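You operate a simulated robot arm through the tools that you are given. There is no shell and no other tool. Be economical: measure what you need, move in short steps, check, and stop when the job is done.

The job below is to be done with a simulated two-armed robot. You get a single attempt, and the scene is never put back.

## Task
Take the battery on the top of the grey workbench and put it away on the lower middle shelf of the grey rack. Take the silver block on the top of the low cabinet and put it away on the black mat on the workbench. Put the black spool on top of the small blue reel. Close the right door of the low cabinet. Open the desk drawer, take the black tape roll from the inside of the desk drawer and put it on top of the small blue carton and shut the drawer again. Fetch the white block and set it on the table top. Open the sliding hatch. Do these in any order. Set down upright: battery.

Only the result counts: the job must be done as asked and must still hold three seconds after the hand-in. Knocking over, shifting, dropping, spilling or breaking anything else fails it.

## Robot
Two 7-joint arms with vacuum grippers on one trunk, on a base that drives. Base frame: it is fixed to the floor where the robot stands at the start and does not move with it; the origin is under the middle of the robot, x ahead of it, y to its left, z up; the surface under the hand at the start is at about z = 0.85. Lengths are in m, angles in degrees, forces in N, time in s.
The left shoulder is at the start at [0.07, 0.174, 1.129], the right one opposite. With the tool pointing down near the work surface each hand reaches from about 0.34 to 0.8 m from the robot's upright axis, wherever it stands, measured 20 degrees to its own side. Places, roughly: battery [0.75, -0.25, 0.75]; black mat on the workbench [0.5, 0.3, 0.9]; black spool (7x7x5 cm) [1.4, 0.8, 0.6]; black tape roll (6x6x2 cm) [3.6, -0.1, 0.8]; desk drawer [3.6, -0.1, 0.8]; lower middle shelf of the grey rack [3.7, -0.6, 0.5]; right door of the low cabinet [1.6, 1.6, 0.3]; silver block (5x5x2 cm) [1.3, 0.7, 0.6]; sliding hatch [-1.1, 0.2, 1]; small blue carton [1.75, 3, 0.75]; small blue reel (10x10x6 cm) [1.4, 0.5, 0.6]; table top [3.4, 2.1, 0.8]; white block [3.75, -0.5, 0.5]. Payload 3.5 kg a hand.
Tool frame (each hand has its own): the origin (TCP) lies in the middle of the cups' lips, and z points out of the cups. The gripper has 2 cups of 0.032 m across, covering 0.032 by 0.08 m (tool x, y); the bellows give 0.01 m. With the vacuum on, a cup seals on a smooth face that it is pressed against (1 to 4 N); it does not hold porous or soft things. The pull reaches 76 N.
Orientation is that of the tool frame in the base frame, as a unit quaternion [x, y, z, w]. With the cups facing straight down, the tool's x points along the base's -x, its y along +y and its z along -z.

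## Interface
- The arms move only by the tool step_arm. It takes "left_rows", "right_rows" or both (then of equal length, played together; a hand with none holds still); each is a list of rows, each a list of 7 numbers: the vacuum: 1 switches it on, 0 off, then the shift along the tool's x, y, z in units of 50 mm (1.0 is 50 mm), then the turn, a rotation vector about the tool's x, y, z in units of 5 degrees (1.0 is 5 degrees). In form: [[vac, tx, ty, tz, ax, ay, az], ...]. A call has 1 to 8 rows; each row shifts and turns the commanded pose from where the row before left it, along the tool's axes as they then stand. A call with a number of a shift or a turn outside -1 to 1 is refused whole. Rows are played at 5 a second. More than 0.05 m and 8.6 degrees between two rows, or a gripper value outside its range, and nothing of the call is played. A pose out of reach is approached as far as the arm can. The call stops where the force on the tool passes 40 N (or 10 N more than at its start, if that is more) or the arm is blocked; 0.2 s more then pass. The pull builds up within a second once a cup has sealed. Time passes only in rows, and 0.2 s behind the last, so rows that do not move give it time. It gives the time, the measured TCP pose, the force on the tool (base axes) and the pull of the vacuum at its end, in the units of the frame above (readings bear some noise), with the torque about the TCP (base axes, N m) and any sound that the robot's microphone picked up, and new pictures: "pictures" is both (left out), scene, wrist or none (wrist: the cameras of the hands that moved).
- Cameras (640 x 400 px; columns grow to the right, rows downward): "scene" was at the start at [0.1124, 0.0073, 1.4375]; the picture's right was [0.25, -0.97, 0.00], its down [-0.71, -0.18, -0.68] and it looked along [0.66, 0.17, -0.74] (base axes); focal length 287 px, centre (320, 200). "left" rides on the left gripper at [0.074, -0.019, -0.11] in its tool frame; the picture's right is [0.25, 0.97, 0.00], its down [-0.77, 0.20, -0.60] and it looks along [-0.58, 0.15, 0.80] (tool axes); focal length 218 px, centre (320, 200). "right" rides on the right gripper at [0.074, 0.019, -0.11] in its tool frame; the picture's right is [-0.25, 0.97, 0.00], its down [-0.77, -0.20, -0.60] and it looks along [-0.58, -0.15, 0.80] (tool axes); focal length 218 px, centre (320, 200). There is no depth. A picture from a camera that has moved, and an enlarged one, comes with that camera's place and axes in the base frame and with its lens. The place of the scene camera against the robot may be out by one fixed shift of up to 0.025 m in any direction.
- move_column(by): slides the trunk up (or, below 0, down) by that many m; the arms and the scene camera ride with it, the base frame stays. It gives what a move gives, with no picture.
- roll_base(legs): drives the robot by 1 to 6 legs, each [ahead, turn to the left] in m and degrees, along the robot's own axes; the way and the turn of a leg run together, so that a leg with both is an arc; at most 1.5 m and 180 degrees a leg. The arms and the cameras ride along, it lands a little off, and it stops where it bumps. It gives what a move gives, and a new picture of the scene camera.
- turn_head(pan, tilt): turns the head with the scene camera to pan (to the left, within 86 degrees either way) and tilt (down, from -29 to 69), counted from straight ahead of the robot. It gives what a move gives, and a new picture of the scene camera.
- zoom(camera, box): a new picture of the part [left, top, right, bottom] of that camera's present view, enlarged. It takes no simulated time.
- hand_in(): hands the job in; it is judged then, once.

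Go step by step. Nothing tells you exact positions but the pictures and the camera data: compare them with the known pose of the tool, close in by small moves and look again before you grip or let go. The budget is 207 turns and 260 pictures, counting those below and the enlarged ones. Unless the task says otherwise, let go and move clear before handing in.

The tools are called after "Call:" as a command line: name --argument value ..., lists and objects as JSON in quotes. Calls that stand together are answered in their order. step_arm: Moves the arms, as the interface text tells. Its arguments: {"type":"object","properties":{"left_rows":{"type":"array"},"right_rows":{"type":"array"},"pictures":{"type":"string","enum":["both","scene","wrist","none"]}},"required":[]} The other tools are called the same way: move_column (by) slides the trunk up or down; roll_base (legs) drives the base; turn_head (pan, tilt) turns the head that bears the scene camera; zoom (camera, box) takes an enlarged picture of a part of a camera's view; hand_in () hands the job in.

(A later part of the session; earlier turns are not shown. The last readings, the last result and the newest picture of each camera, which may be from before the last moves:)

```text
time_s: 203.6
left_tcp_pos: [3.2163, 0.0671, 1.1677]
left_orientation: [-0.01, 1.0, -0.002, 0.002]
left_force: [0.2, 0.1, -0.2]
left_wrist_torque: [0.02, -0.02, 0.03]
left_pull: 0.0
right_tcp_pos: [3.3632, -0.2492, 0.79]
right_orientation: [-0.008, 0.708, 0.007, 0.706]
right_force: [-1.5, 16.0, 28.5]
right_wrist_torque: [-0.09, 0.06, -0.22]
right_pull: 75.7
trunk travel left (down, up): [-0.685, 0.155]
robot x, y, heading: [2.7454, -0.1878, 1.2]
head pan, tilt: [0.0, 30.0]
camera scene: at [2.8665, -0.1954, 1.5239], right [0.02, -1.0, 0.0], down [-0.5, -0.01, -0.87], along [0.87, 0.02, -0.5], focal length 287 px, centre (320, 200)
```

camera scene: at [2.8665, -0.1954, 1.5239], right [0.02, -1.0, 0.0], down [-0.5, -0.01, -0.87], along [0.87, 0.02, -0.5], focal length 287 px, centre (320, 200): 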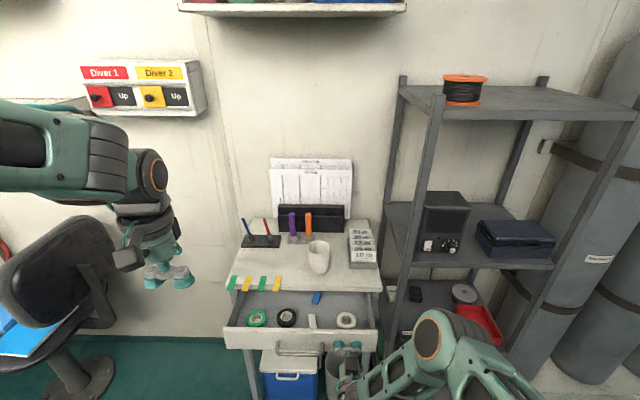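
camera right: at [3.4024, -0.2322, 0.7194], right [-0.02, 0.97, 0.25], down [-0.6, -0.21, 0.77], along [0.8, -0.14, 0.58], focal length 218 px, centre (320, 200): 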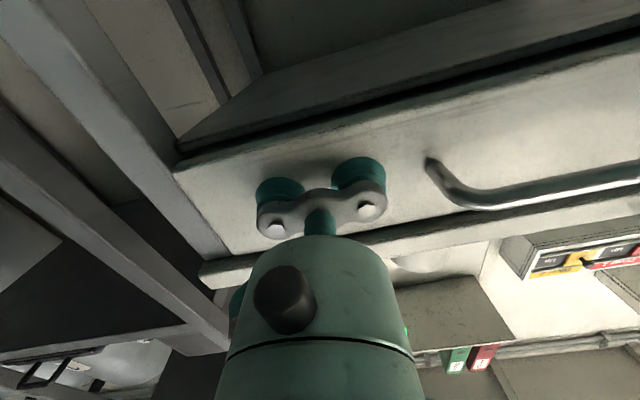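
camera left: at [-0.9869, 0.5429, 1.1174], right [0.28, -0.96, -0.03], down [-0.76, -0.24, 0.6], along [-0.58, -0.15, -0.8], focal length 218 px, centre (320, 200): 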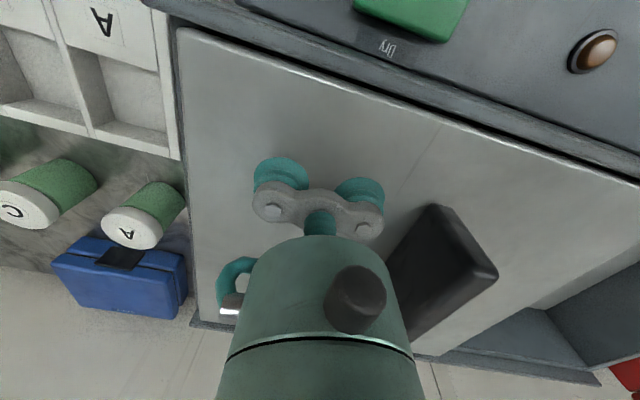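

The drawer is open 15 cm and shows a green, a black and a light tape roll. I'll relieve side loads and pull 5 cm more.

Call:
step_arm --right_rows '[[1, -0.04, 0.03, -0.3, 0, 0, 0], [1, 0, 0, -0.5, 0, 0, 0], [1, 0, 0, -0.4, 0, 0, 0], [1, 0, 0, 0, 0, 0, 0]]' --pictures "none"

Call:
zoom --camera "scene" --box '[210, 270, 390, 380]'

```text
time_s: 204.6
left_tcp_pos: [3.2198, 0.0686, 1.1673]
left_orientation: [-0.008, 1.0, -0.002, 0.0]
left_force: [0.0, 0.7, -1.1]
left_wrist_torque: [0.0, 0.01, -0.02]
left_pull: 0.1
right_tcp_pos: [3.3042, -0.2491, 0.7898]
right_orientation: [-0.008, 0.71, 0.006, 0.704]
right_force: [-1.6, 21.1, 5.6]
right_wrist_torque: [0.6, -0.18, -0.32]
right_pull: 76.2
trunk travel left (down, up): [-0.685, 0.155]
robot x, y, heading: [2.748, -0.1881, 1.0]
head pan, tilt: [0.0, 30.0]
```

```text
3.56 times, centred on (300, 325) of scene
camera zoom: at [2.8699, -0.1951, 1.5233], right [0.02, -1.0, 0.0], down [-0.5, -0.01, -0.87], along [0.87, 0.02, -0.5], focal length 1020 px, centre (391, -244)
```

zoom: 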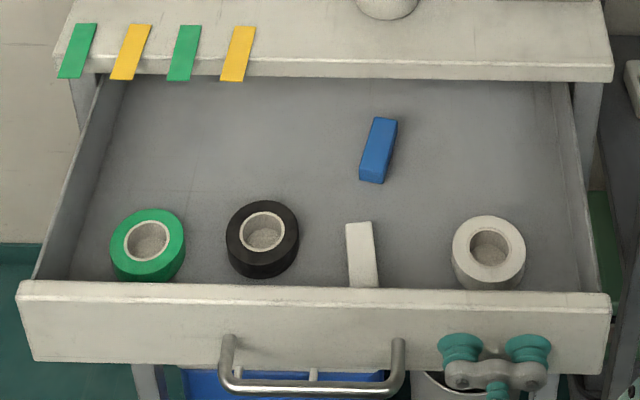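

The black roll is at about [3.38,-0.08,0.79]. The right hand holds the drawer; I'll bring the left hand over the roll.

Call:
step_arm --left_rows '[[0, -0.64, -0.6, 0, 0, 0, 0], [0, -0.64, -0.6, 0, 0, 0, 0], [0, -0.64, -0.6, 0, 0, 0, 0], [0, -0.64, -0.6, 0, 0, 0, 0], [0, -0.64, -0.6, 0, 0, 0, 0], [0, 0, 0, 1, 0, 0, 0], [0, 0, 0, 1, 0, 0, 0], [0, 0, 0, 1, 0, 0, 0]]' --pictures "both"

```text
time_s: 206.4
left_tcp_pos: [3.3846, -0.0773, 1.0168]
left_orientation: [-0.008, 1.0, -0.002, 0.001]
left_force: [-0.3, 0.2, -0.6]
left_wrist_torque: [0.02, -0.01, 0.01]
left_pull: 0.1
right_tcp_pos: [3.3062, -0.2497, 0.7897]
right_orientation: [-0.008, 0.71, 0.006, 0.704]
right_force: [1.6, 22.0, -5.6]
right_wrist_torque: [-0.2, -0.13, -0.42]
right_pull: 75.1
trunk travel left (down, up): [-0.685, 0.155]
robot x, y, heading: [2.744, -0.1883, 1.1]
head pan, tilt: [0.0, 30.0]
camera scene: at [2.8727, -0.1946, 1.5233], right [0.02, -1.0, 0.0], down [-0.5, -0.01, -0.87], along [0.87, 0.01, -0.5], focal length 287 px, centre (320, 200)
camera left: at [3.3104, -0.0983, 1.1281], right [-0.27, 0.96, 0.0], down [0.77, 0.22, 0.6], along [0.58, 0.16, -0.8], focal length 218 px, centre (320, 200)
```

scene: 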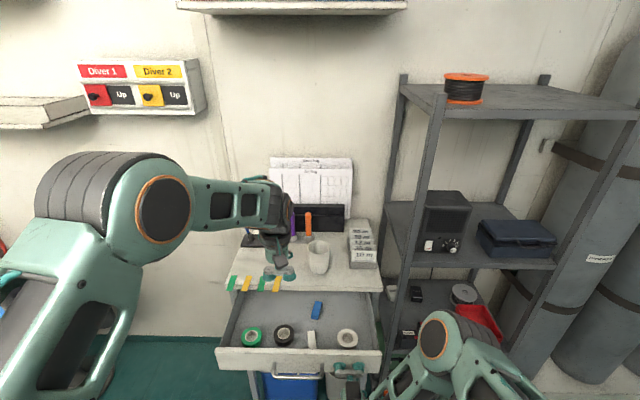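
left: 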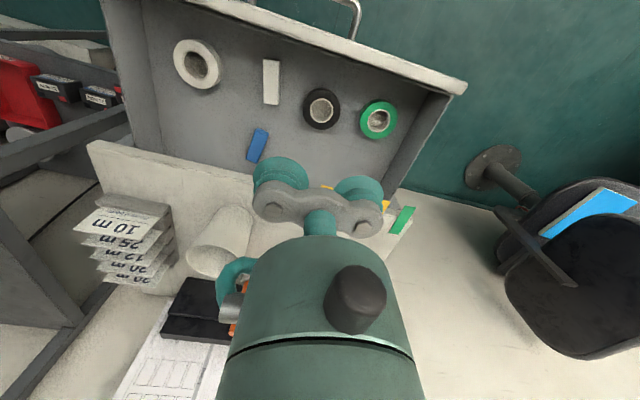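

Call:
zoom --camera "left" --box '[280, 75, 360, 135]'

```text
6.67 times, centred on (320, 105) of left
camera zoom: at [3.3104, -0.0983, 1.1281], right [-0.27, 0.96, 0.0], down [0.77, 0.22, 0.6], along [0.58, 0.16, -0.8], focal length 1455 px, centre (320, 833)
```

zoom: 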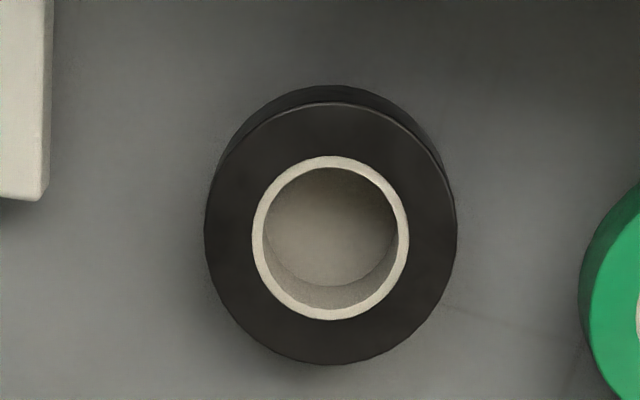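

The roll is 6 cm wide with a ~3 cm hole; sealing may be tricky. First I'll descend centred so each cup rests on opposite parts of the ring.

Call:
step_arm --left_rows '[[0, -0.2, 0.07, 0.9, 0, 0, 0], [0, 0, 0, 1, 0, 0, 0], [0, 0, 0, 1, 0, 0, 0], [0, 0, 0, 0.8, 0, 0, 0], [0, 0, 0, 0, 0, 0, 0]]' --pictures "wrist"

```text
time_s: 207.6
left_tcp_pos: [3.3935, -0.0772, 0.8311]
left_orientation: [-0.009, 1.0, -0.002, 0.0]
left_force: [-0.6, 1.0, -0.3]
left_wrist_torque: [0.01, 0.02, -0.03]
left_pull: 0.0
right_tcp_pos: [3.3056, -0.2484, 0.7899]
right_orientation: [-0.008, 0.71, 0.006, 0.704]
right_force: [0.3, 22.8, -7.1]
right_wrist_torque: [-0.32, -0.07, -0.47]
right_pull: 75.8
trunk travel left (down, up): [-0.685, 0.155]
robot x, y, heading: [2.7463, -0.1887, 1.2]
head pan, tilt: [0.0, 30.0]
camera left: at [3.3187, -0.0971, 0.943], right [-0.27, 0.96, 0.0], down [0.77, 0.22, 0.6], along [0.58, 0.16, -0.8], focal length 218 px, centre (320, 200)
```

left: 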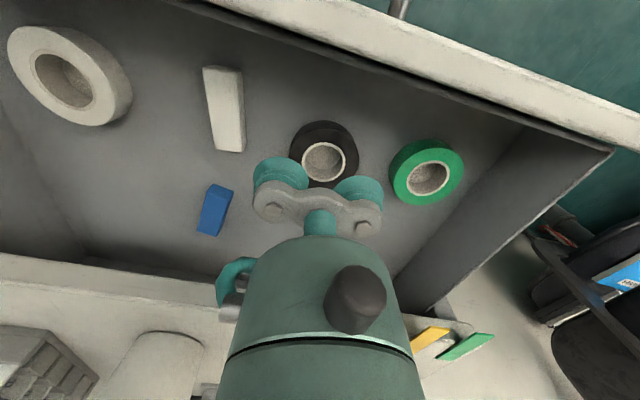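

Roll centre [3.398,-0.072], top z≈0.777. Descending with vacuum on.

Call:
step_arm --left_rows '[[1, -0.09, 0.1, 0.8, 0, 0, 0], [1, 0, 0, 0.2, 0, 0, 0], [1, 0, 0, 0.1, 0, 0, 0], [1, 0, 0, 0.06, 0, 0, 0], [1, 0, 0, 0, 0, 0, 0], [1, 0, 0, 0, 0, 0, 0]]' --pictures "wrist"

```text
time_s: 209.0
left_tcp_pos: [3.3988, -0.0716, 0.773]
left_orientation: [-0.008, 1.0, -0.001, 0.0]
left_force: [-0.3, -1.0, 5.3]
left_wrist_torque: [0.01, 0.02, 0.0]
left_pull: 0.0
right_tcp_pos: [3.305, -0.2489, 0.7895]
right_orientation: [-0.009, 0.711, 0.006, 0.703]
right_force: [-0.5, 26.6, -11.1]
right_wrist_torque: [0.09, -0.13, -0.47]
right_pull: 75.4
trunk travel left (down, up): [-0.685, 0.155]
robot x, y, heading: [2.7424, -0.1908, 1.2]
head pan, tilt: [0.0, 30.0]
camera left: at [3.3235, -0.0927, 0.8848], right [-0.27, 0.96, 0.0], down [0.77, 0.22, 0.6], along [0.58, 0.16, -0.8], focal length 218 px, centre (320, 200)
```

left: 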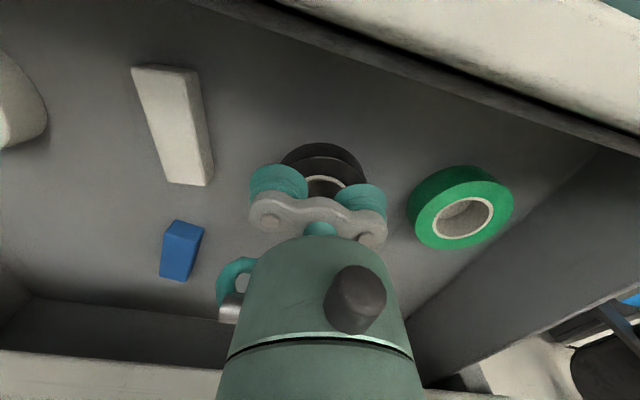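

Contact but no seal, as feared. Trying one cup centred over the core.

Call:
step_arm --left_rows '[[1, 0, 0, -0.3, 0, 0, 0], [1, 0, -0.48, 0, 0, 0, 0], [1, 0, 0, 0.24, 0, 0, 0], [1, 0, 0, 0.1, 0, 0, 0], [1, 0, 0, 0, 0, 0, 0], [1, 0, 0, 0, 0, 0, 0]]' --pictures "wrist"

```text
time_s: 210.4
left_tcp_pos: [3.3984, -0.0952, 0.7739]
left_orientation: [-0.009, 1.0, -0.002, 0.003]
left_force: [9.7, 0.8, 26.0]
left_wrist_torque: [0.54, 0.17, -0.08]
left_pull: 37.7
right_tcp_pos: [3.3037, -0.2511, 0.791]
right_orientation: [-0.009, 0.709, 0.005, 0.705]
right_force: [-9.2, 17.7, -14.7]
right_wrist_torque: [-0.81, -0.03, -0.32]
right_pull: 76.1
trunk travel left (down, up): [-0.685, 0.155]
robot x, y, heading: [2.7443, -0.1892, 1.1]
head pan, tilt: [0.0, 30.0]
camera left: at [3.3225, -0.1169, 0.8849], right [-0.27, 0.96, 0.0], down [0.76, 0.22, 0.61], along [0.59, 0.16, -0.79], focal length 218 px, centre (320, 200)
```

left: 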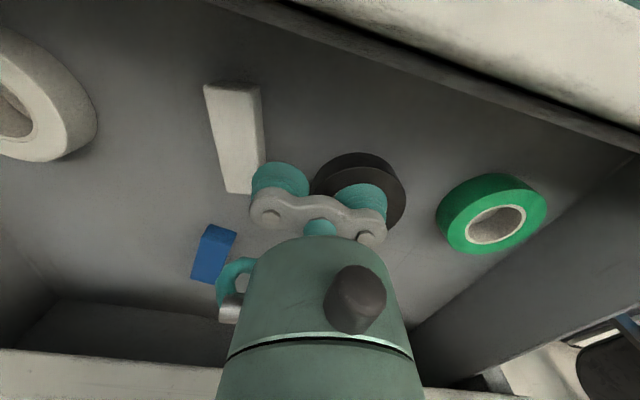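

It sealed. Lifting carefully to see whether the roll comes along.

Call:
step_arm --left_rows '[[1, 0, 0, -0.2, 0, 0, 0], [1, 0, 0, -0.3, 0, 0, 0], [1, 0, 0, -0.5, 0, 0, 0], [1, 0, 0, -1, 0, 0, 0], [1, 0, 0, 0, 0, 0, 0]]' --pictures "wrist"

```text
time_s: 211.6
left_tcp_pos: [3.3953, -0.0959, 0.872]
left_orientation: [-0.008, 1.0, -0.002, 0.0]
left_force: [0.0, 0.1, -0.2]
left_wrist_torque: [0.33, -0.01, 0.0]
left_pull: 38.0
right_tcp_pos: [3.3047, -0.2501, 0.7897]
right_orientation: [-0.008, 0.709, 0.006, 0.705]
right_force: [-0.8, 11.8, 3.5]
right_wrist_torque: [-0.87, -0.06, -0.31]
right_pull: 75.2
trunk travel left (down, up): [-0.685, 0.155]
robot x, y, heading: [2.7439, -0.1883, 1.2]
head pan, tilt: [0.0, 30.0]
camera left: at [3.3218, -0.1172, 0.9826], right [-0.27, 0.96, 0.0], down [0.77, 0.22, 0.6], along [0.58, 0.16, -0.8], focal length 218 px, centre (320, 200)
```

left: 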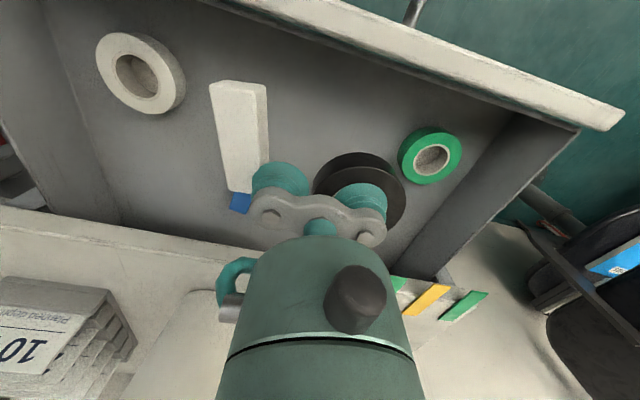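

The eraser seems to be moving with the hand too. I'll check from the head camera before doing anything.

Call:
zoom --camera "scene" --box '[210, 250, 390, 380]'

Call:
zoom --camera "left" --box '[180, 60, 440, 240]'

```text
3.08 times, centred on (300, 315) of scene
camera zoom: at [2.8708, -0.1955, 1.5235], right [0.02, -1.0, 0.0], down [-0.5, -0.01, -0.87], along [0.87, 0.02, -0.5], focal length 883 px, centre (382, -154)
```

zoom: 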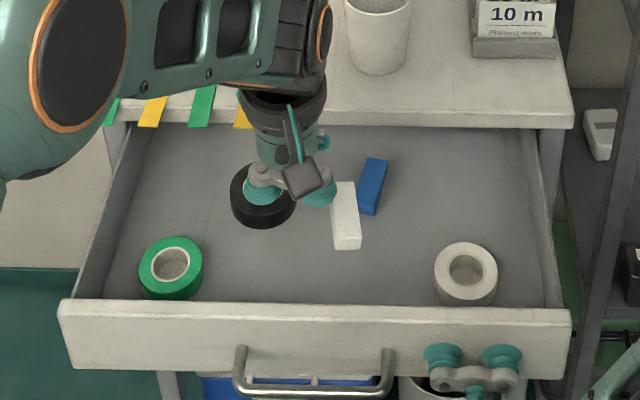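

```text
2.22 times, centred on (310, 150) of left
camera zoom: at [3.3218, -0.1172, 0.9826], right [-0.27, 0.96, 0.0], down [0.77, 0.22, 0.6], along [0.58, 0.16, -0.8], focal length 485 px, centre (342, 311)
```

zoom: 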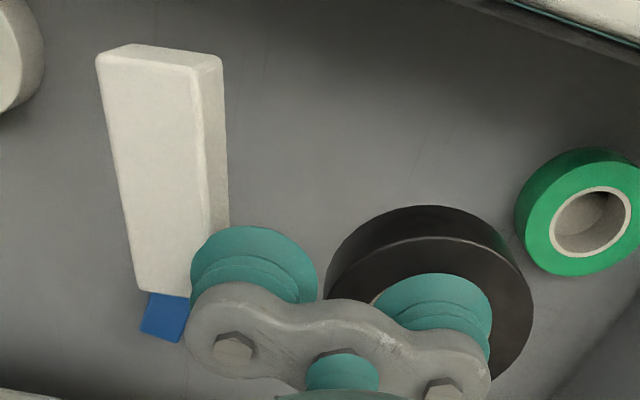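

Both roll and eraser came up. I'll lower straight back to where they were, release, and re-grip with the hand yawed so the second cup stays clear of the eraser.

Call:
step_arm --left_rows '[[1, 0, 0, 0.9, 0, 0, 0], [1, 0, 0, 0.9, 0, 0, 0], [1, 0, 0, 0.1, 0, 0, 0], [1, 0, 0, 0.04, 0, 0, 0], [0, 0, 0, 0, 0, 0, 0], [0, 0, 0, 0, 0, 0, 0], [0, 0, 0, 0, 0, 0, 0]]' --pictures "wrist"

```text
time_s: 213.2
left_tcp_pos: [3.3965, -0.0964, 0.776]
left_orientation: [-0.009, 1.0, -0.002, 0.001]
left_force: [0.2, 0.3, 4.2]
left_wrist_torque: [0.03, 0.03, 0.02]
left_pull: 0.0
right_tcp_pos: [3.3047, -0.2505, 0.791]
right_orientation: [-0.007, 0.709, 0.007, 0.706]
right_force: [-0.1, 10.5, 6.9]
right_wrist_torque: [-0.23, -0.03, -0.3]
right_pull: 76.1
trunk travel left (down, up): [-0.685, 0.155]
robot x, y, heading: [2.7436, -0.1865, 1.2]
head pan, tilt: [0.0, 30.0]
camera left: at [3.3226, -0.1172, 0.8871], right [-0.27, 0.96, 0.0], down [0.77, 0.22, 0.6], along [0.58, 0.16, -0.8], focal length 218 px, centre (320, 200)
```

left: 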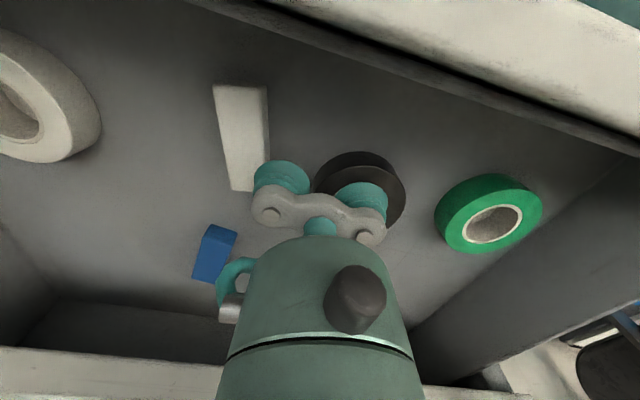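

Everything's back in place. Lifting the hand 5 cm to check what remains, and yawing it.

Call:
step_arm --left_rows '[[0, 0, 0, -0.2, 0, 0, 0], [0, 0, 0, -0.8, 0, 0, 0], [0, 0, 0, 0, 0, 0, 0]]' --pictures "wrist"

```text
time_s: 214.0
left_tcp_pos: [3.3966, -0.0969, 0.8268]
left_orientation: [-0.009, 1.0, -0.001, 0.0]
left_force: [-0.1, 0.1, 0.0]
left_wrist_torque: [-0.01, -0.03, 0.01]
left_pull: 0.1
right_tcp_pos: [3.3047, -0.2515, 0.7904]
right_orientation: [-0.008, 0.709, 0.007, 0.706]
right_force: [-0.5, 10.4, 7.8]
right_wrist_torque: [0.14, 0.0, -0.21]
right_pull: 75.0
trunk travel left (down, up): [-0.685, 0.155]
robot x, y, heading: [2.7445, -0.1877, 1.0]
head pan, tilt: [0.0, 30.0]
camera left: at [3.3221, -0.118, 0.9374], right [-0.27, 0.96, 0.0], down [0.77, 0.22, 0.6], along [0.58, 0.16, -0.8], focal length 218 px, centre (320, 200)
```

left: 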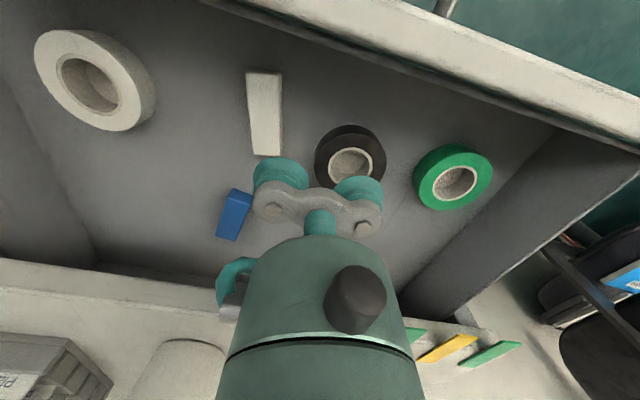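

Call:
step_arm --left_rows '[[0, 0, 0, -0.2, 0, 0, -1], [0, 0, 0, -0.2, 0, 0, -1], [0, 0, 0, 0, 0, 0, -1], [0, 0, 0, 0, 0, 0, -1], [0, 0, 0, 0, 0, 0, -1], [0, 0, 0, 0, 0, 0, -1], [0, 0, 0, 0, 0, 0, -1], [0, 0, 0, 0, 0, 0, -1]]' --pictures "none"

Call:
step_arm --left_rows '[[0, 0, 0, 0, 0, 0, -1], [0, 0, 0, 0, 0, 0, -1], [0, -0.387, -0.166, 0, 0, 0, 0], [0, 0, 0, 0, 0, 0, 0]]' --pictures "both"

```text
time_s: 215.8
left_tcp_pos: [3.3972, -0.097, 0.8456]
left_orientation: [-0.351, 0.937, -0.001, 0.0]
left_force: [0.5, 0.1, -0.1]
left_wrist_torque: [0.02, 0.0, 0.01]
left_pull: 0.0
right_tcp_pos: [3.3049, -0.2497, 0.7901]
right_orientation: [-0.007, 0.709, 0.006, 0.706]
right_force: [1.0, 10.1, 9.7]
right_wrist_torque: [0.33, 0.08, -0.22]
right_pull: 75.7
trunk travel left (down, up): [-0.685, 0.155]
robot x, y, heading: [2.7481, -0.1857, 1.3]
head pan, tilt: [0.0, 30.0]
```

```text
time_s: 216.8
left_tcp_pos: [3.4156, -0.0864, 0.8456]
left_orientation: [-0.431, 0.902, -0.001, -0.001]
left_force: [0.1, -0.6, 0.0]
left_wrist_torque: [0.0, -0.02, 0.01]
left_pull: 0.1
right_tcp_pos: [3.3047, -0.2489, 0.7898]
right_orientation: [-0.008, 0.709, 0.006, 0.705]
right_force: [0.4, 9.1, 8.8]
right_wrist_torque: [0.21, 0.12, -0.2]
right_pull: 75.5
trunk travel left (down, up): [-0.685, 0.155]
robot x, y, heading: [2.7456, -0.1866, 1.1]
head pan, tilt: [0.0, 30.0]
camera scene: at [2.87, -0.1955, 1.5235], right [0.02, -1.0, 0.0], down [-0.5, -0.01, -0.87], along [0.87, 0.02, -0.5], focal length 287 px, centre (320, 200)
camera left: at [3.3831, -0.1557, 0.9573], right [-0.91, 0.41, 0.0], down [0.33, 0.73, 0.6], along [0.25, 0.55, -0.8], focal length 218 px, centre (320, 200)
```

scene: 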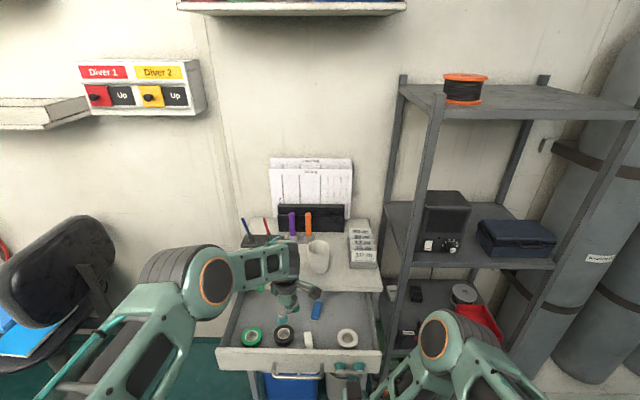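
left: 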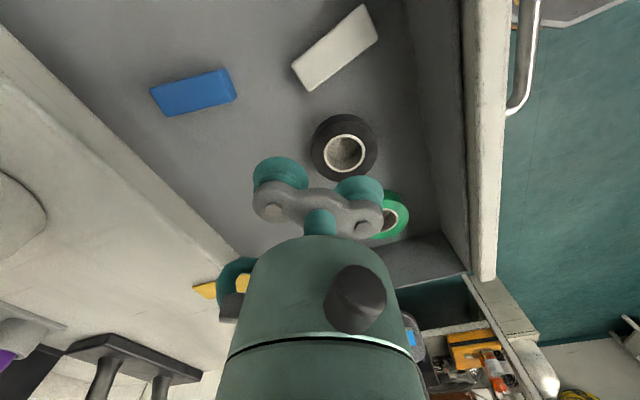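

The cup is exactly over the core with the other clear. Descending to grip.

Call:
step_arm --left_rows '[[1, 0, 0, 0.9, 0, 0, 0], [1, 0, 0, 0.3, 0, 0, 0], [1, 0, 0, 0.14, 0, 0, 0], [1, 0, 0, 0.08, 0, 0, 0], [1, 0, 0, 0, 0, 0, 0], [1, 0, 0, 0, 0, 0, 0]]' --pictures "none"

Call:
step_arm --left_rows '[[1, 0, 0, -0.1, 0, 0, 0], [1, 0, 0, -0.5, 0, 0, 0], [1, 0, 0, -1, 0, 0, 0], [1, 0, 0, 0, 0, 0, 0]]' --pictures "wrist"

```text
time_s: 218.2
left_tcp_pos: [3.4166, -0.0882, 0.7767]
left_orientation: [-0.43, 0.903, -0.002, 0.002]
left_force: [6.0, -2.3, 24.5]
left_wrist_torque: [0.6, 0.75, -0.03]
left_pull: 37.6
right_tcp_pos: [3.3035, -0.2503, 0.7908]
right_orientation: [-0.009, 0.709, 0.007, 0.705]
right_force: [-5.1, 15.6, -7.8]
right_wrist_torque: [-0.26, 0.0, -0.33]
right_pull: 75.0
trunk travel left (down, up): [-0.685, 0.155]
robot x, y, heading: [2.7447, -0.1876, 0.8]
head pan, tilt: [0.0, 30.0]
```

```text
time_s: 219.2
left_tcp_pos: [3.4161, -0.0866, 0.8543]
left_orientation: [-0.43, 0.903, -0.002, 0.0]
left_force: [0.2, 0.2, -0.3]
left_wrist_torque: [0.5, 0.63, -0.04]
left_pull: 38.0
right_tcp_pos: [3.3064, -0.2508, 0.7909]
right_orientation: [-0.008, 0.709, 0.007, 0.705]
right_force: [-0.2, 11.8, 4.4]
right_wrist_torque: [-0.11, 0.04, -0.22]
right_pull: 75.7
trunk travel left (down, up): [-0.685, 0.155]
robot x, y, heading: [2.7469, -0.1844, 1.2]
head pan, tilt: [0.0, 30.0]
camera left: at [3.3835, -0.1562, 0.9657], right [-0.91, 0.41, 0.0], down [0.33, 0.73, 0.6], along [0.25, 0.55, -0.8], focal length 218 px, centre (320, 200)
```

left: 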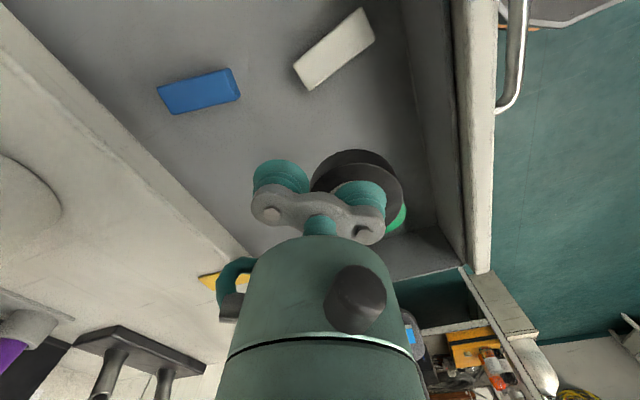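

The roll alone is held. Lifting it clear to the left, then shutting the drawer with the right hand.

Call:
step_arm --left_rows '[[1, 0, 0, -1, 0, 0, 0], [1, 0, 0, -1, 0, 0, 0], [1, 0, 0, -1, 0, 0, 0], [1, 0, 0, -1, 0, 0, 0], [1, 0, 0.9, 0, 0, 0, 0], [1, 0, 0.9, 0, 0, 0, 0], [1, 0, 0.9, 0, 0, 0, 0]]' --pictures "none"

Call:
step_arm --right_rows '[[1, 0, 0, 0.4, 0, 0, 0], [1, 0, 0, 0.6, 0, 0, 0], [1, 0, 0, 0.7, 0, 0, 0], [1, 0, 0, 0.7, 0, 0, 0], [1, 0, 0, 0.7, 0, 0, 0], [1, 0, 0, 0.5, 0, 0, 0], [1, 0, 0, 0.3, 0, 0, 0], [1, 0, 0, 0, 0, 0, 0]]' --pictures "scene"

```text
time_s: 220.8
left_tcp_pos: [3.3112, -0.0009, 1.0543]
left_orientation: [-0.43, 0.903, -0.002, 0.0]
left_force: [-0.1, 0.3, 0.3]
left_wrist_torque: [0.5, 0.59, -0.03]
left_pull: 37.4
right_tcp_pos: [3.3047, -0.2522, 0.7922]
right_orientation: [-0.008, 0.709, 0.007, 0.705]
right_force: [-1.7, 9.7, 6.7]
right_wrist_torque: [0.19, 0.09, -0.53]
right_pull: 75.6
trunk travel left (down, up): [-0.685, 0.155]
robot x, y, heading: [2.7437, -0.1876, 0.9]
head pan, tilt: [0.0, 30.0]
```

```text
time_s: 222.6
left_tcp_pos: [3.31, -0.0033, 1.0554]
left_orientation: [-0.43, 0.903, 0.0, 0.001]
left_force: [0.6, -0.9, -0.3]
left_wrist_torque: [0.53, 0.67, 0.02]
left_pull: 37.7
right_tcp_pos: [3.5008, -0.2507, 0.7913]
right_orientation: [-0.007, 0.708, 0.006, 0.707]
right_force: [1.8, -23.2, 19.6]
right_wrist_torque: [-0.51, 0.33, 0.15]
right_pull: 75.6
trunk travel left (down, up): [-0.685, 0.155]
robot x, y, heading: [2.7445, -0.1858, 1.0]
head pan, tilt: [0.0, 30.0]
camera scene: at [2.8679, -0.2009, 1.5239], right [0.02, -1.0, 0.0], down [-0.5, -0.01, -0.87], along [0.87, 0.02, -0.5], focal length 287 px, centre (320, 200)
```

scene: 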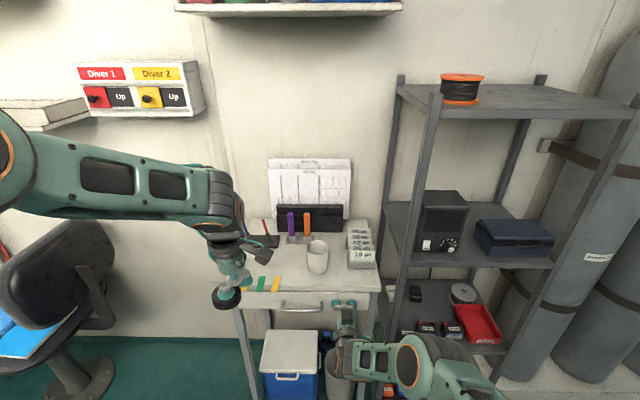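

Nearly shut; pushing the last centimetre.

Call:
step_arm --right_rows '[[1, -0.03, -0.04, 0.08, 0, 0, 0], [1, 0, 0, 0.08, 0, 0, 0], [1, 0, 0, 0.06, 0, 0, 0], [1, 0, 0, 0.06, 0, 0, 0], [1, 0, 0, 0, 0, 0, 0]]' --pictures "none"

Call:
zoom --camera "scene" --box '[220, 240, 400, 350]'

```text
time_s: 223.8
left_tcp_pos: [3.3101, -0.0044, 1.0548]
left_orientation: [-0.43, 0.903, -0.001, 0.001]
left_force: [1.1, 0.5, -0.3]
left_wrist_torque: [0.53, 0.61, 0.0]
left_pull: 38.0
right_tcp_pos: [3.5121, -0.2501, 0.7911]
right_orientation: [-0.008, 0.709, 0.008, 0.705]
right_force: [-13.9, -20.0, 5.1]
right_wrist_torque: [-0.8, -0.03, 0.2]
right_pull: 75.1
trunk travel left (down, up): [-0.685, 0.155]
robot x, y, heading: [2.7424, -0.1869, 1.1]
head pan, tilt: [0.0, 30.0]
```

```text
3.56 times, centred on (310, 295) of scene
camera zoom: at [2.8677, -0.2004, 1.5236], right [0.02, -1.0, 0.0], down [-0.5, -0.01, -0.87], along [0.87, 0.02, -0.5], focal length 1020 px, centre (356, -138)
```

zoom: 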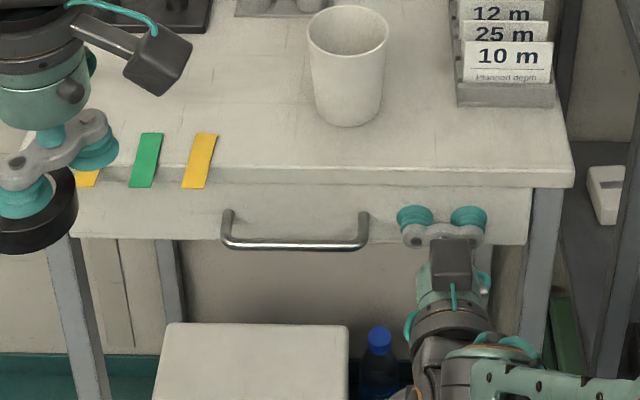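

Drawer is shut. Releasing and backing away.

Call:
step_arm --right_rows '[[0, 0, 0, 0, 0, 0, 0], [0, 0, 0, 0, 0, 0, 0], [0, 0, 0, 0, 0, 0, 0], [0, 0, 0, -0.2, 0, 0, 0], [0, 0, 0, -0.8, 0, 0, 0], [0, 0, 0, -0.8, 0, 0, 0]]' --pictures "none"

Call:
roll_base --legs '[[-0.2, 0]]'

```text
time_s: 225.2
left_tcp_pos: [3.3123, -0.0027, 1.0541]
left_orientation: [-0.43, 0.903, 0.0, -0.001]
left_force: [0.0, 0.0, 0.0]
left_wrist_torque: [0.5, 0.63, -0.03]
left_pull: 38.4
right_tcp_pos: [3.4247, -0.2529, 0.792]
right_orientation: [-0.008, 0.709, 0.007, 0.705]
right_force: [0.3, -0.6, 0.1]
right_wrist_torque: [0.03, -0.06, 0.03]
right_pull: 0.1
trunk travel left (down, up): [-0.685, 0.155]
robot x, y, heading: [2.7448, -0.1889, 0.8]
head pan, tilt: [0.0, 30.0]
```

```text
time_s: 226.8
left_tcp_pos: [3.1097, -0.0048, 1.0546]
left_orientation: [-0.43, 0.903, -0.002, -0.001]
left_force: [-0.2, -0.3, -0.3]
left_wrist_torque: [0.53, 0.64, -0.01]
left_pull: 38.1
right_tcp_pos: [3.2247, -0.2547, 0.792]
right_orientation: [-0.008, 0.709, 0.007, 0.705]
right_force: [0.2, 0.4, 0.9]
right_wrist_torque: [-0.02, 0.01, -0.01]
right_pull: 0.0
trunk travel left (down, up): [-0.685, 0.155]
robot x, y, heading: [2.5466, -0.1927, 1.3]
head pan, tilt: [0.0, 30.0]
camera scene: at [2.6695, -0.2038, 1.5234], right [0.01, -1.0, 0.0], down [-0.5, -0.01, -0.87], along [0.87, 0.01, -0.5], focal length 287 px, centre (320, 200)
```

scene: 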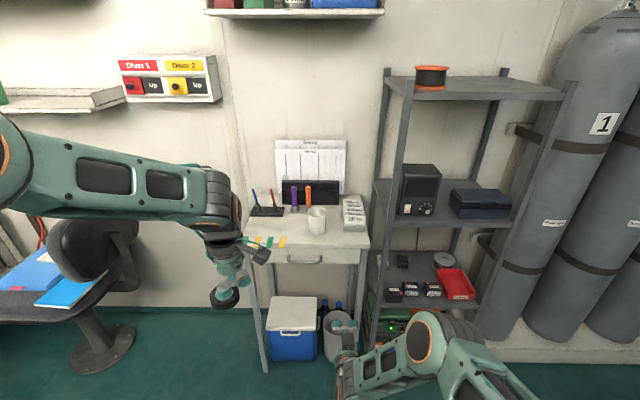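

The drawer's shut and I have the roll in the left hand. Now I'll raise the left hand out of the way while rotating the right hand back to vertical for the white block.

Call:
step_arm --left_rows '[[1, 0, 0, -1, 0, 0, 0], [1, 0, 0, -1, 0, 0, 0], [1, 0, 0, -1, 0, 0, 0], [1, 0, 0, -1, 0, 0, 0], [1, 0, 0, -1, 0, 0, 0], [1, 0, 0, -1, 0, 0, 0], [1, 0, 0, -1, 0, 0, 0], [1, 0, 0, -0.6, 0, 0, 0]]' --right_rows '[[0, 0, 0, 0, 0, 1, 0], [0, 0, 0, 0, 0, 1, 0], [0, 0, 0, 0, 0, 1, 0], [0, 0, 0, 0, 0, 1, 0], [0, 0, 0, 0, 0, 1, 0], [0, 0, 0, 0, 0, 1, 0], [0, 0, 0, 0, 0, 1, 0], [0, 0, 0, 0, 0, 1, 0]]' --pictures "none"

Call:
step_arm --left_rows '[[1, 0, 0.9, 0, 0, 0, 0], [1, 0, 0.9, 0, 0, 0, 0], [1, 0, 0.9, 0, 0, 0, 0], [1, 0, 0.6, 0, 0, 0, 0], [1, 0, 0, 0, 0, 0, 0], [1, 0, 0, 0, 0, 0, 0], [1, 0, 0, 0, 0, 0, 0], [1, 0, 0, 0, 0, 0, 0]]' --right_rows '[[0, 0, 0, 0, 0, 1, 0], [0, 0, 0, 0, 0, 1, 0], [0, 0, 0, 0, 0, 1, 0], [0, 0, 0, 0, 0, 1, 0], [0, 0, 0, 0, 0, 1, 0], [0, 0, 0, 0, 0, 1, 0], [0, 0, 0, 0, 0, 1, 0], [0, 0, 0, 0, 0, 1, 0]]' --pictures "none"

Call:
roll_base --legs '[[0, -90], [0.35, 0], [0, 89]]'

```text
time_s: 228.6
left_tcp_pos: [3.1092, -0.0059, 1.4357]
left_orientation: [-0.431, 0.903, 0.0, 0.0]
left_force: [0.5, 0.0, -0.7]
left_wrist_torque: [0.5, 0.64, -0.03]
left_pull: 37.8
right_tcp_pos: [3.2231, -0.2544, 0.7926]
right_orientation: [-0.01, 0.908, 0.004, 0.418]
right_force: [-0.2, -0.5, -0.2]
right_wrist_torque: [0.0, -0.03, 0.01]
right_pull: 0.0
trunk travel left (down, up): [-0.685, 0.155]
robot x, y, heading: [2.5454, -0.1944, 0.7]
head pan, tilt: [0.0, 30.0]
```

```text
time_s: 229.6
left_tcp_pos: [2.9945, 0.091, 1.4351]
left_orientation: [-0.454, 0.891, 0.003, 0.005]
left_force: [32.0, -1.0, -51.6]
left_wrist_torque: [4.42, 2.64, 2.46]
left_pull: 38.0
right_tcp_pos: [3.2226, -0.256, 0.792]
right_orientation: [-0.01, 0.961, 0.003, 0.275]
right_force: [0.4, 0.5, -0.7]
right_wrist_torque: [0.04, -0.02, 0.03]
right_pull: 0.2
trunk travel left (down, up): [-0.685, 0.155]
robot x, y, heading: [2.5416, -0.1935, 0.9]
head pan, tilt: [0.0, 30.0]
stopped in row 4 (left hand): the force on the tool passed its limit at 274 N (the readings are from after the stop); the commanded pose is now the measured one
```

```text
time_s: 230.3
left_tcp_pos: [2.9961, 0.0911, 1.4335]
left_orientation: [-0.454, 0.891, 0.004, 0.007]
left_force: [9.2, -0.8, -12.1]
left_wrist_torque: [1.46, 1.35, 0.71]
left_pull: 37.5
right_tcp_pos: [3.2249, -0.2568, 0.7925]
right_orientation: [-0.008, 0.961, 0.001, 0.276]
right_force: [0.0, -0.1, 0.1]
right_wrist_torque: [0.0, 0.0, -0.03]
right_pull: 0.0
trunk travel left (down, up): [-0.685, 0.155]
robot x, y, heading: [2.5442, -0.1938, 0.5]
head pan, tilt: [0.0, 30.0]
stopped in leg 1: the force on the tool passed its limit at 74 N (the readings are from after the stop); the commanded pose is now the measured one
camera scene: at [2.6696, -0.2044, 1.5234], right [0.01, -1.0, 0.0], down [-0.5, -0.01, -0.87], along [0.87, 0.01, -0.5], focal length 287 px, centre (320, 200)
```

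scene: 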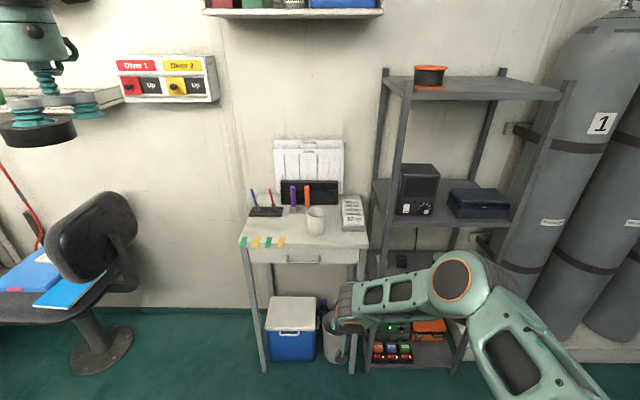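

The left arm pressed against the robot itself when folded that high. I'll move it forward again and relieve it.

Call:
step_arm --left_rows '[[1, 0, -0.7, 0, 0, 0, 0], [1, 0, -0.7, 0, 0, 0, 0], [1, 0, 0, 0, 0, 0, 0], [1, 0, 0, 0, 0, 0, 0], [1, 0, 0, 0, 0, 0, 0], [1, 0, 0, 0, 0, 0, 0], [1, 0, 0, 0, 0, 0, 0]]' --right_rows '[[0, 0, 0, 0, 0, 1, 0], [0, 0, 0, 0, 0, 1, 0], [0, 0, 0, 0, 0, 1, 0], [0, 0, 0, 0, 0, 1, 0], [0, 0, 0, 0, 0, 1, 0], [0, 0, 0, 0, 0, 1, 0], [0, 0, 0, 0, 0, 0.45, 0]]' --pictures "wrist"

```text
time_s: 231.9
left_tcp_pos: [3.0526, 0.0505, 1.4344]
left_orientation: [-0.453, 0.892, 0.003, 0.007]
left_force: [0.0, 0.0, 0.6]
left_wrist_torque: [0.49, 0.63, -0.03]
left_pull: 37.6
right_tcp_pos: [3.2241, -0.2569, 0.792]
right_orientation: [-0.009, 1.0, -0.001, -0.002]
right_force: [0.4, 0.5, -0.3]
right_wrist_torque: [0.03, 0.0, 0.01]
right_pull: 0.2
trunk travel left (down, up): [-0.685, 0.155]
robot x, y, heading: [2.5407, -0.1951, 0.4]
head pan, tilt: [0.0, 30.0]
camera right: at [3.1504, -0.2393, 0.9038], right [0.24, 0.97, 0.0], down [0.78, -0.19, 0.6], along [0.58, -0.14, -0.8], focal length 218 px, centre (320, 200)
camera left: at [3.0229, -0.0228, 1.5446], right [-0.93, 0.37, 0.0], down [0.29, 0.73, 0.62], along [0.23, 0.57, -0.79], focal length 218 px, centre (320, 200)
```

right: 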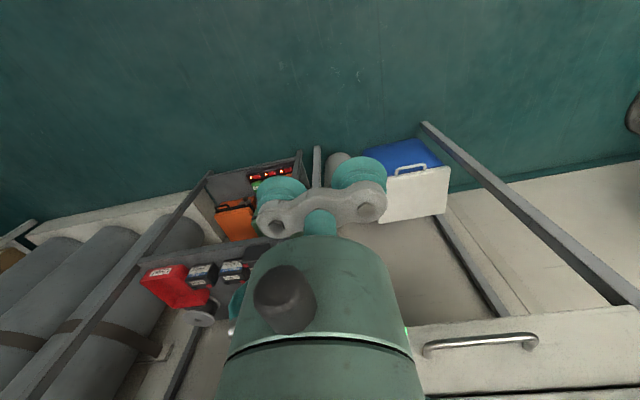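
left: 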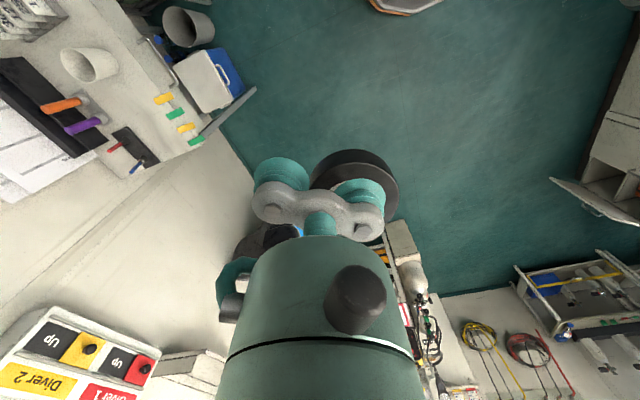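

Both hands are fine. I'll park the left hand lower and further out to the left so it will stay in front of the desk while I work at the rack.

Call:
step_arm --left_rows '[[1, 0, 0, 1, 0, 0, 0], [1, 0, 0, 1, 0, 0, 0], [1, 0, 0, 1, 0, 0, 0], [1, 0, 0, 1, 0, 0, 0], [1, 0, 0, 1, 0, 0, 0], [1, 0, 0, 1, 0, 0, 0], [1, 0, 0, 1, 0, 0, 0], [1, 0, 0, 0.7, 0, 0, 0]]' --pictures "none"

Call:
step_arm --left_rows '[[1, -0.243, 0.797, 0, 0, 0, 0], [1, -0.243, 0.797, 0, 0, 0, 0], [1, -0.243, 0.797, 0, 0, 0, 0], [1, -0.243, 0.797, 0, 0, 0, 0], [1, -0.243, 0.797, 0, 0, 0, 0], [1, -0.243, 0.797, 0, 0, 0, 0], [1, 0, 0, 0, 0, 0, 0]]' --pictures "none"

Call:
roll_base --legs '[[0, -90], [0.35, 0], [0, 89.5]]'

```text
time_s: 233.7
left_tcp_pos: [3.0575, 0.0541, 1.0486]
left_orientation: [-0.454, 0.891, 0.002, 0.006]
left_force: [0.5, -0.2, -0.7]
left_wrist_torque: [0.44, 0.57, -0.03]
left_pull: 37.2
right_tcp_pos: [3.2233, -0.2572, 0.7908]
right_orientation: [-0.008, 1.0, -0.001, -0.002]
right_force: [0.1, 0.1, -0.2]
right_wrist_torque: [-0.01, -0.01, 0.02]
right_pull: 0.0
trunk travel left (down, up): [-0.685, 0.155]
robot x, y, heading: [2.5458, -0.1942, 0.4]
head pan, tilt: [0.0, 30.0]
```

```text
time_s: 235.3
left_tcp_pos: [2.9069, 0.2531, 1.0489]
left_orientation: [-0.452, 0.892, 0.004, 0.007]
left_force: [0.2, -0.5, -0.5]
left_wrist_torque: [0.45, 0.6, 0.02]
left_pull: 37.9
right_tcp_pos: [3.2225, -0.2581, 0.792]
right_orientation: [-0.008, 1.0, -0.001, -0.002]
right_force: [0.4, 0.5, -0.7]
right_wrist_torque: [-0.02, 0.02, 0.02]
right_pull: 0.1
trunk travel left (down, up): [-0.685, 0.155]
robot x, y, heading: [2.5425, -0.1927, 0.8]
head pan, tilt: [0.0, 30.0]
```

```text
time_s: 245.2
left_tcp_pos: [2.9173, -0.1002, 1.0499]
left_orientation: [-0.445, 0.895, 0.003, 0.007]
left_force: [-0.1, -0.1, -0.5]
left_wrist_torque: [0.42, 0.57, 0.0]
left_pull: 37.9
right_tcp_pos: [3.2268, -0.6171, 0.7921]
right_orientation: [0.0, 1.0, -0.001, -0.002]
right_force: [-1.1, -0.3, 0.3]
right_wrist_torque: [0.02, -0.01, 0.02]
right_pull: 0.0
trunk travel left (down, up): [-0.685, 0.155]
robot x, y, heading: [2.5489, -0.5405, -0.5]
head pan, tilt: [0.0, 30.0]
camera scene: at [2.6741, -0.5551, 1.5234], right [-0.01, -1.0, 0.0], down [-0.5, 0.0, -0.87], along [0.87, -0.01, -0.5], focal length 287 px, centre (320, 200)
```

scene: 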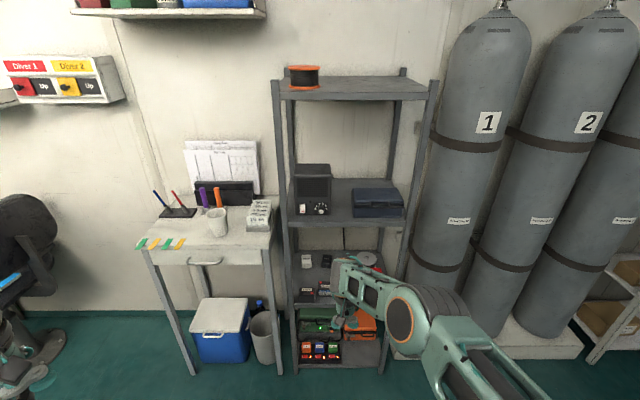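

Now raising the right hand relative to the trunk, then lowering the trunk so its forearm is level with the shelf gap.

Call:
step_arm --right_rows '[[0, 0, 0, -1, 0, 0, 0], [0, 0, 0, -1, 0, 0, 0], [0, 0, 0, -1, 0, 0, 0], [0, 0, 0, -1, 0, 0, 0], [0, 0, 0, -1, 0, 0, 0], [0, 0, 0, -1, 0, 0, 0], [0, 0, 0, -1, 0, 0, 0], [0, 0, 0, -1, 0, 0, 0]]' --pictures "none"

Call:
move_column --by -0.4

Call:
move_column --by -0.15

Call:
turn_head --pan 0 --tilt 20

```text
time_s: 247.0
left_tcp_pos: [2.9175, -0.1009, 1.0508]
left_orientation: [-0.446, 0.895, 0.003, 0.008]
left_force: [-0.4, -0.6, -0.9]
left_wrist_torque: [0.42, 0.58, 0.04]
left_pull: 37.8
right_tcp_pos: [3.2265, -0.6168, 1.1925]
right_orientation: [0.0, 1.0, -0.001, -0.002]
right_force: [0.6, -0.1, 0.4]
right_wrist_torque: [0.0, 0.0, -0.02]
right_pull: 0.0
trunk travel left (down, up): [-0.685, 0.155]
robot x, y, heading: [2.548, -0.5423, -0.3]
head pan, tilt: [0.0, 30.0]
```

```text
time_s: 250.8
left_tcp_pos: [2.9185, -0.1008, 0.65]
left_orientation: [-0.446, 0.895, 0.004, 0.007]
left_force: [0.1, -0.6, 0.0]
left_wrist_torque: [0.48, 0.54, -0.03]
left_pull: 37.7
right_tcp_pos: [3.2276, -0.6171, 0.7923]
right_orientation: [-0.001, 1.0, 0.0, -0.003]
right_force: [0.4, 0.3, -0.3]
right_wrist_torque: [-0.01, -0.01, 0.02]
right_pull: 0.0
trunk travel left (down, up): [-0.285, 0.555]
robot x, y, heading: [2.5456, -0.5402, -0.5]
head pan, tilt: [0.0, 30.0]
```

```text
time_s: 252.5
left_tcp_pos: [2.9177, -0.1003, 0.5003]
left_orientation: [-0.446, 0.895, 0.004, 0.007]
left_force: [0.4, -0.5, -1.2]
left_wrist_torque: [0.47, 0.58, -0.03]
left_pull: 37.8
right_tcp_pos: [3.2277, -0.6171, 0.6415]
right_orientation: [0.0, 1.0, 0.0, -0.001]
right_force: [0.3, 0.0, 0.5]
right_wrist_torque: [0.03, -0.03, -0.01]
right_pull: 0.0
trunk travel left (down, up): [-0.135, 0.705]
robot x, y, heading: [2.548, -0.5422, 0.1]
head pan, tilt: [0.0, 30.0]
```

```text
time_s: 253.3
left_tcp_pos: [2.9179, -0.1007, 0.5]
left_orientation: [-0.445, 0.895, 0.003, 0.007]
left_force: [0.9, 0.2, -0.5]
left_wrist_torque: [0.43, 0.55, -0.04]
left_pull: 37.7
right_tcp_pos: [3.2287, -0.6168, 0.6418]
right_orientation: [0.0, 1.0, -0.002, -0.002]
right_force: [-0.8, -0.5, 0.4]
right_wrist_torque: [0.03, 0.0, 0.01]
right_pull: 0.0
trunk travel left (down, up): [-0.135, 0.705]
robot x, y, heading: [2.5489, -0.5454, -0.5]
head pan, tilt: [0.0, 20.0]
camera scene: at [2.6767, -0.5552, 0.9894], right [-0.01, -1.0, 0.0], down [-0.34, 0.0, -0.94], along [0.94, -0.01, -0.34], focal length 287 px, centre (320, 200)
```

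scene: 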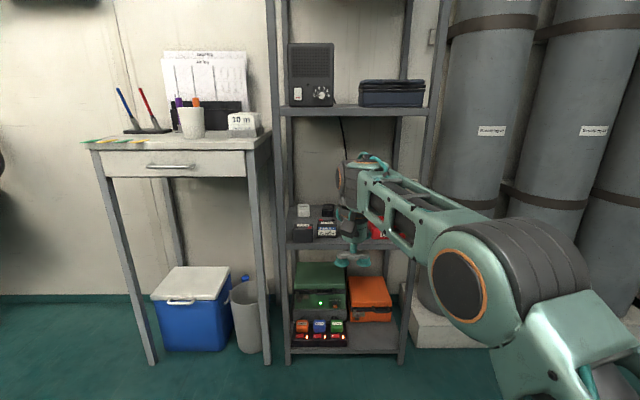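

The arm's profile fits the shelf gap (about 0.24 m above the lips). I'll set the arm's final extension first, check the elbow, and then drive straight in.

Call:
step_arm --right_rows '[[0, -0.6, 0.72, 0, 0, 0, 0], [0, -0.6, 0.72, 0, 0, 0, 0], [0, -0.6, 0.72, 0, 0, 0, 0], [0, 0, 0, -0.2, 0, 0, 0], [0, 0, 0, 0, 0, 0, 0]]' --pictures "both"

```text
time_s: 254.5
left_tcp_pos: [2.9178, -0.101, 0.5]
left_orientation: [-0.445, 0.895, 0.004, 0.007]
left_force: [0.7, 0.1, -0.1]
left_wrist_torque: [0.41, 0.54, -0.04]
left_pull: 37.1
right_tcp_pos: [3.2426, -0.5609, 0.642]
right_orientation: [0.0, 1.0, -0.001, -0.002]
right_force: [0.3, 0.0, -0.2]
right_wrist_torque: [0.01, 0.01, -0.01]
right_pull: 0.1
right hand out of reach, approached as far as the arm can: row 1, 2, 3, 4
trunk travel left (down, up): [-0.135, 0.705]
robot x, y, heading: [2.5482, -0.5383, -0.4]
head pan, tilt: [0.0, 20.0]
camera scene: at [2.6767, -0.5551, 0.9894], right [-0.01, -1.0, 0.0], down [-0.34, 0.0, -0.94], along [0.94, -0.01, -0.34], focal length 287 px, centre (320, 200)
camera right: at [3.1694, -0.5414, 0.7543], right [0.25, 0.97, 0.0], down [0.77, -0.2, 0.6], along [0.58, -0.15, -0.8], focal length 218 px, centre (320, 200)
```

scene: 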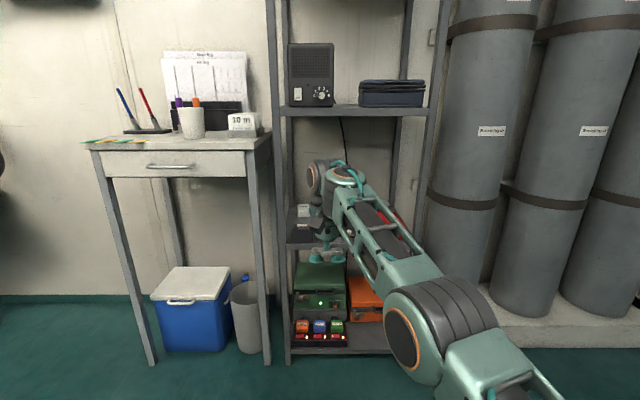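
right: 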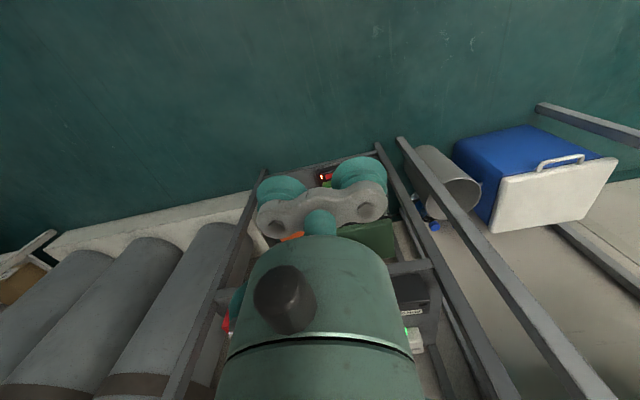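

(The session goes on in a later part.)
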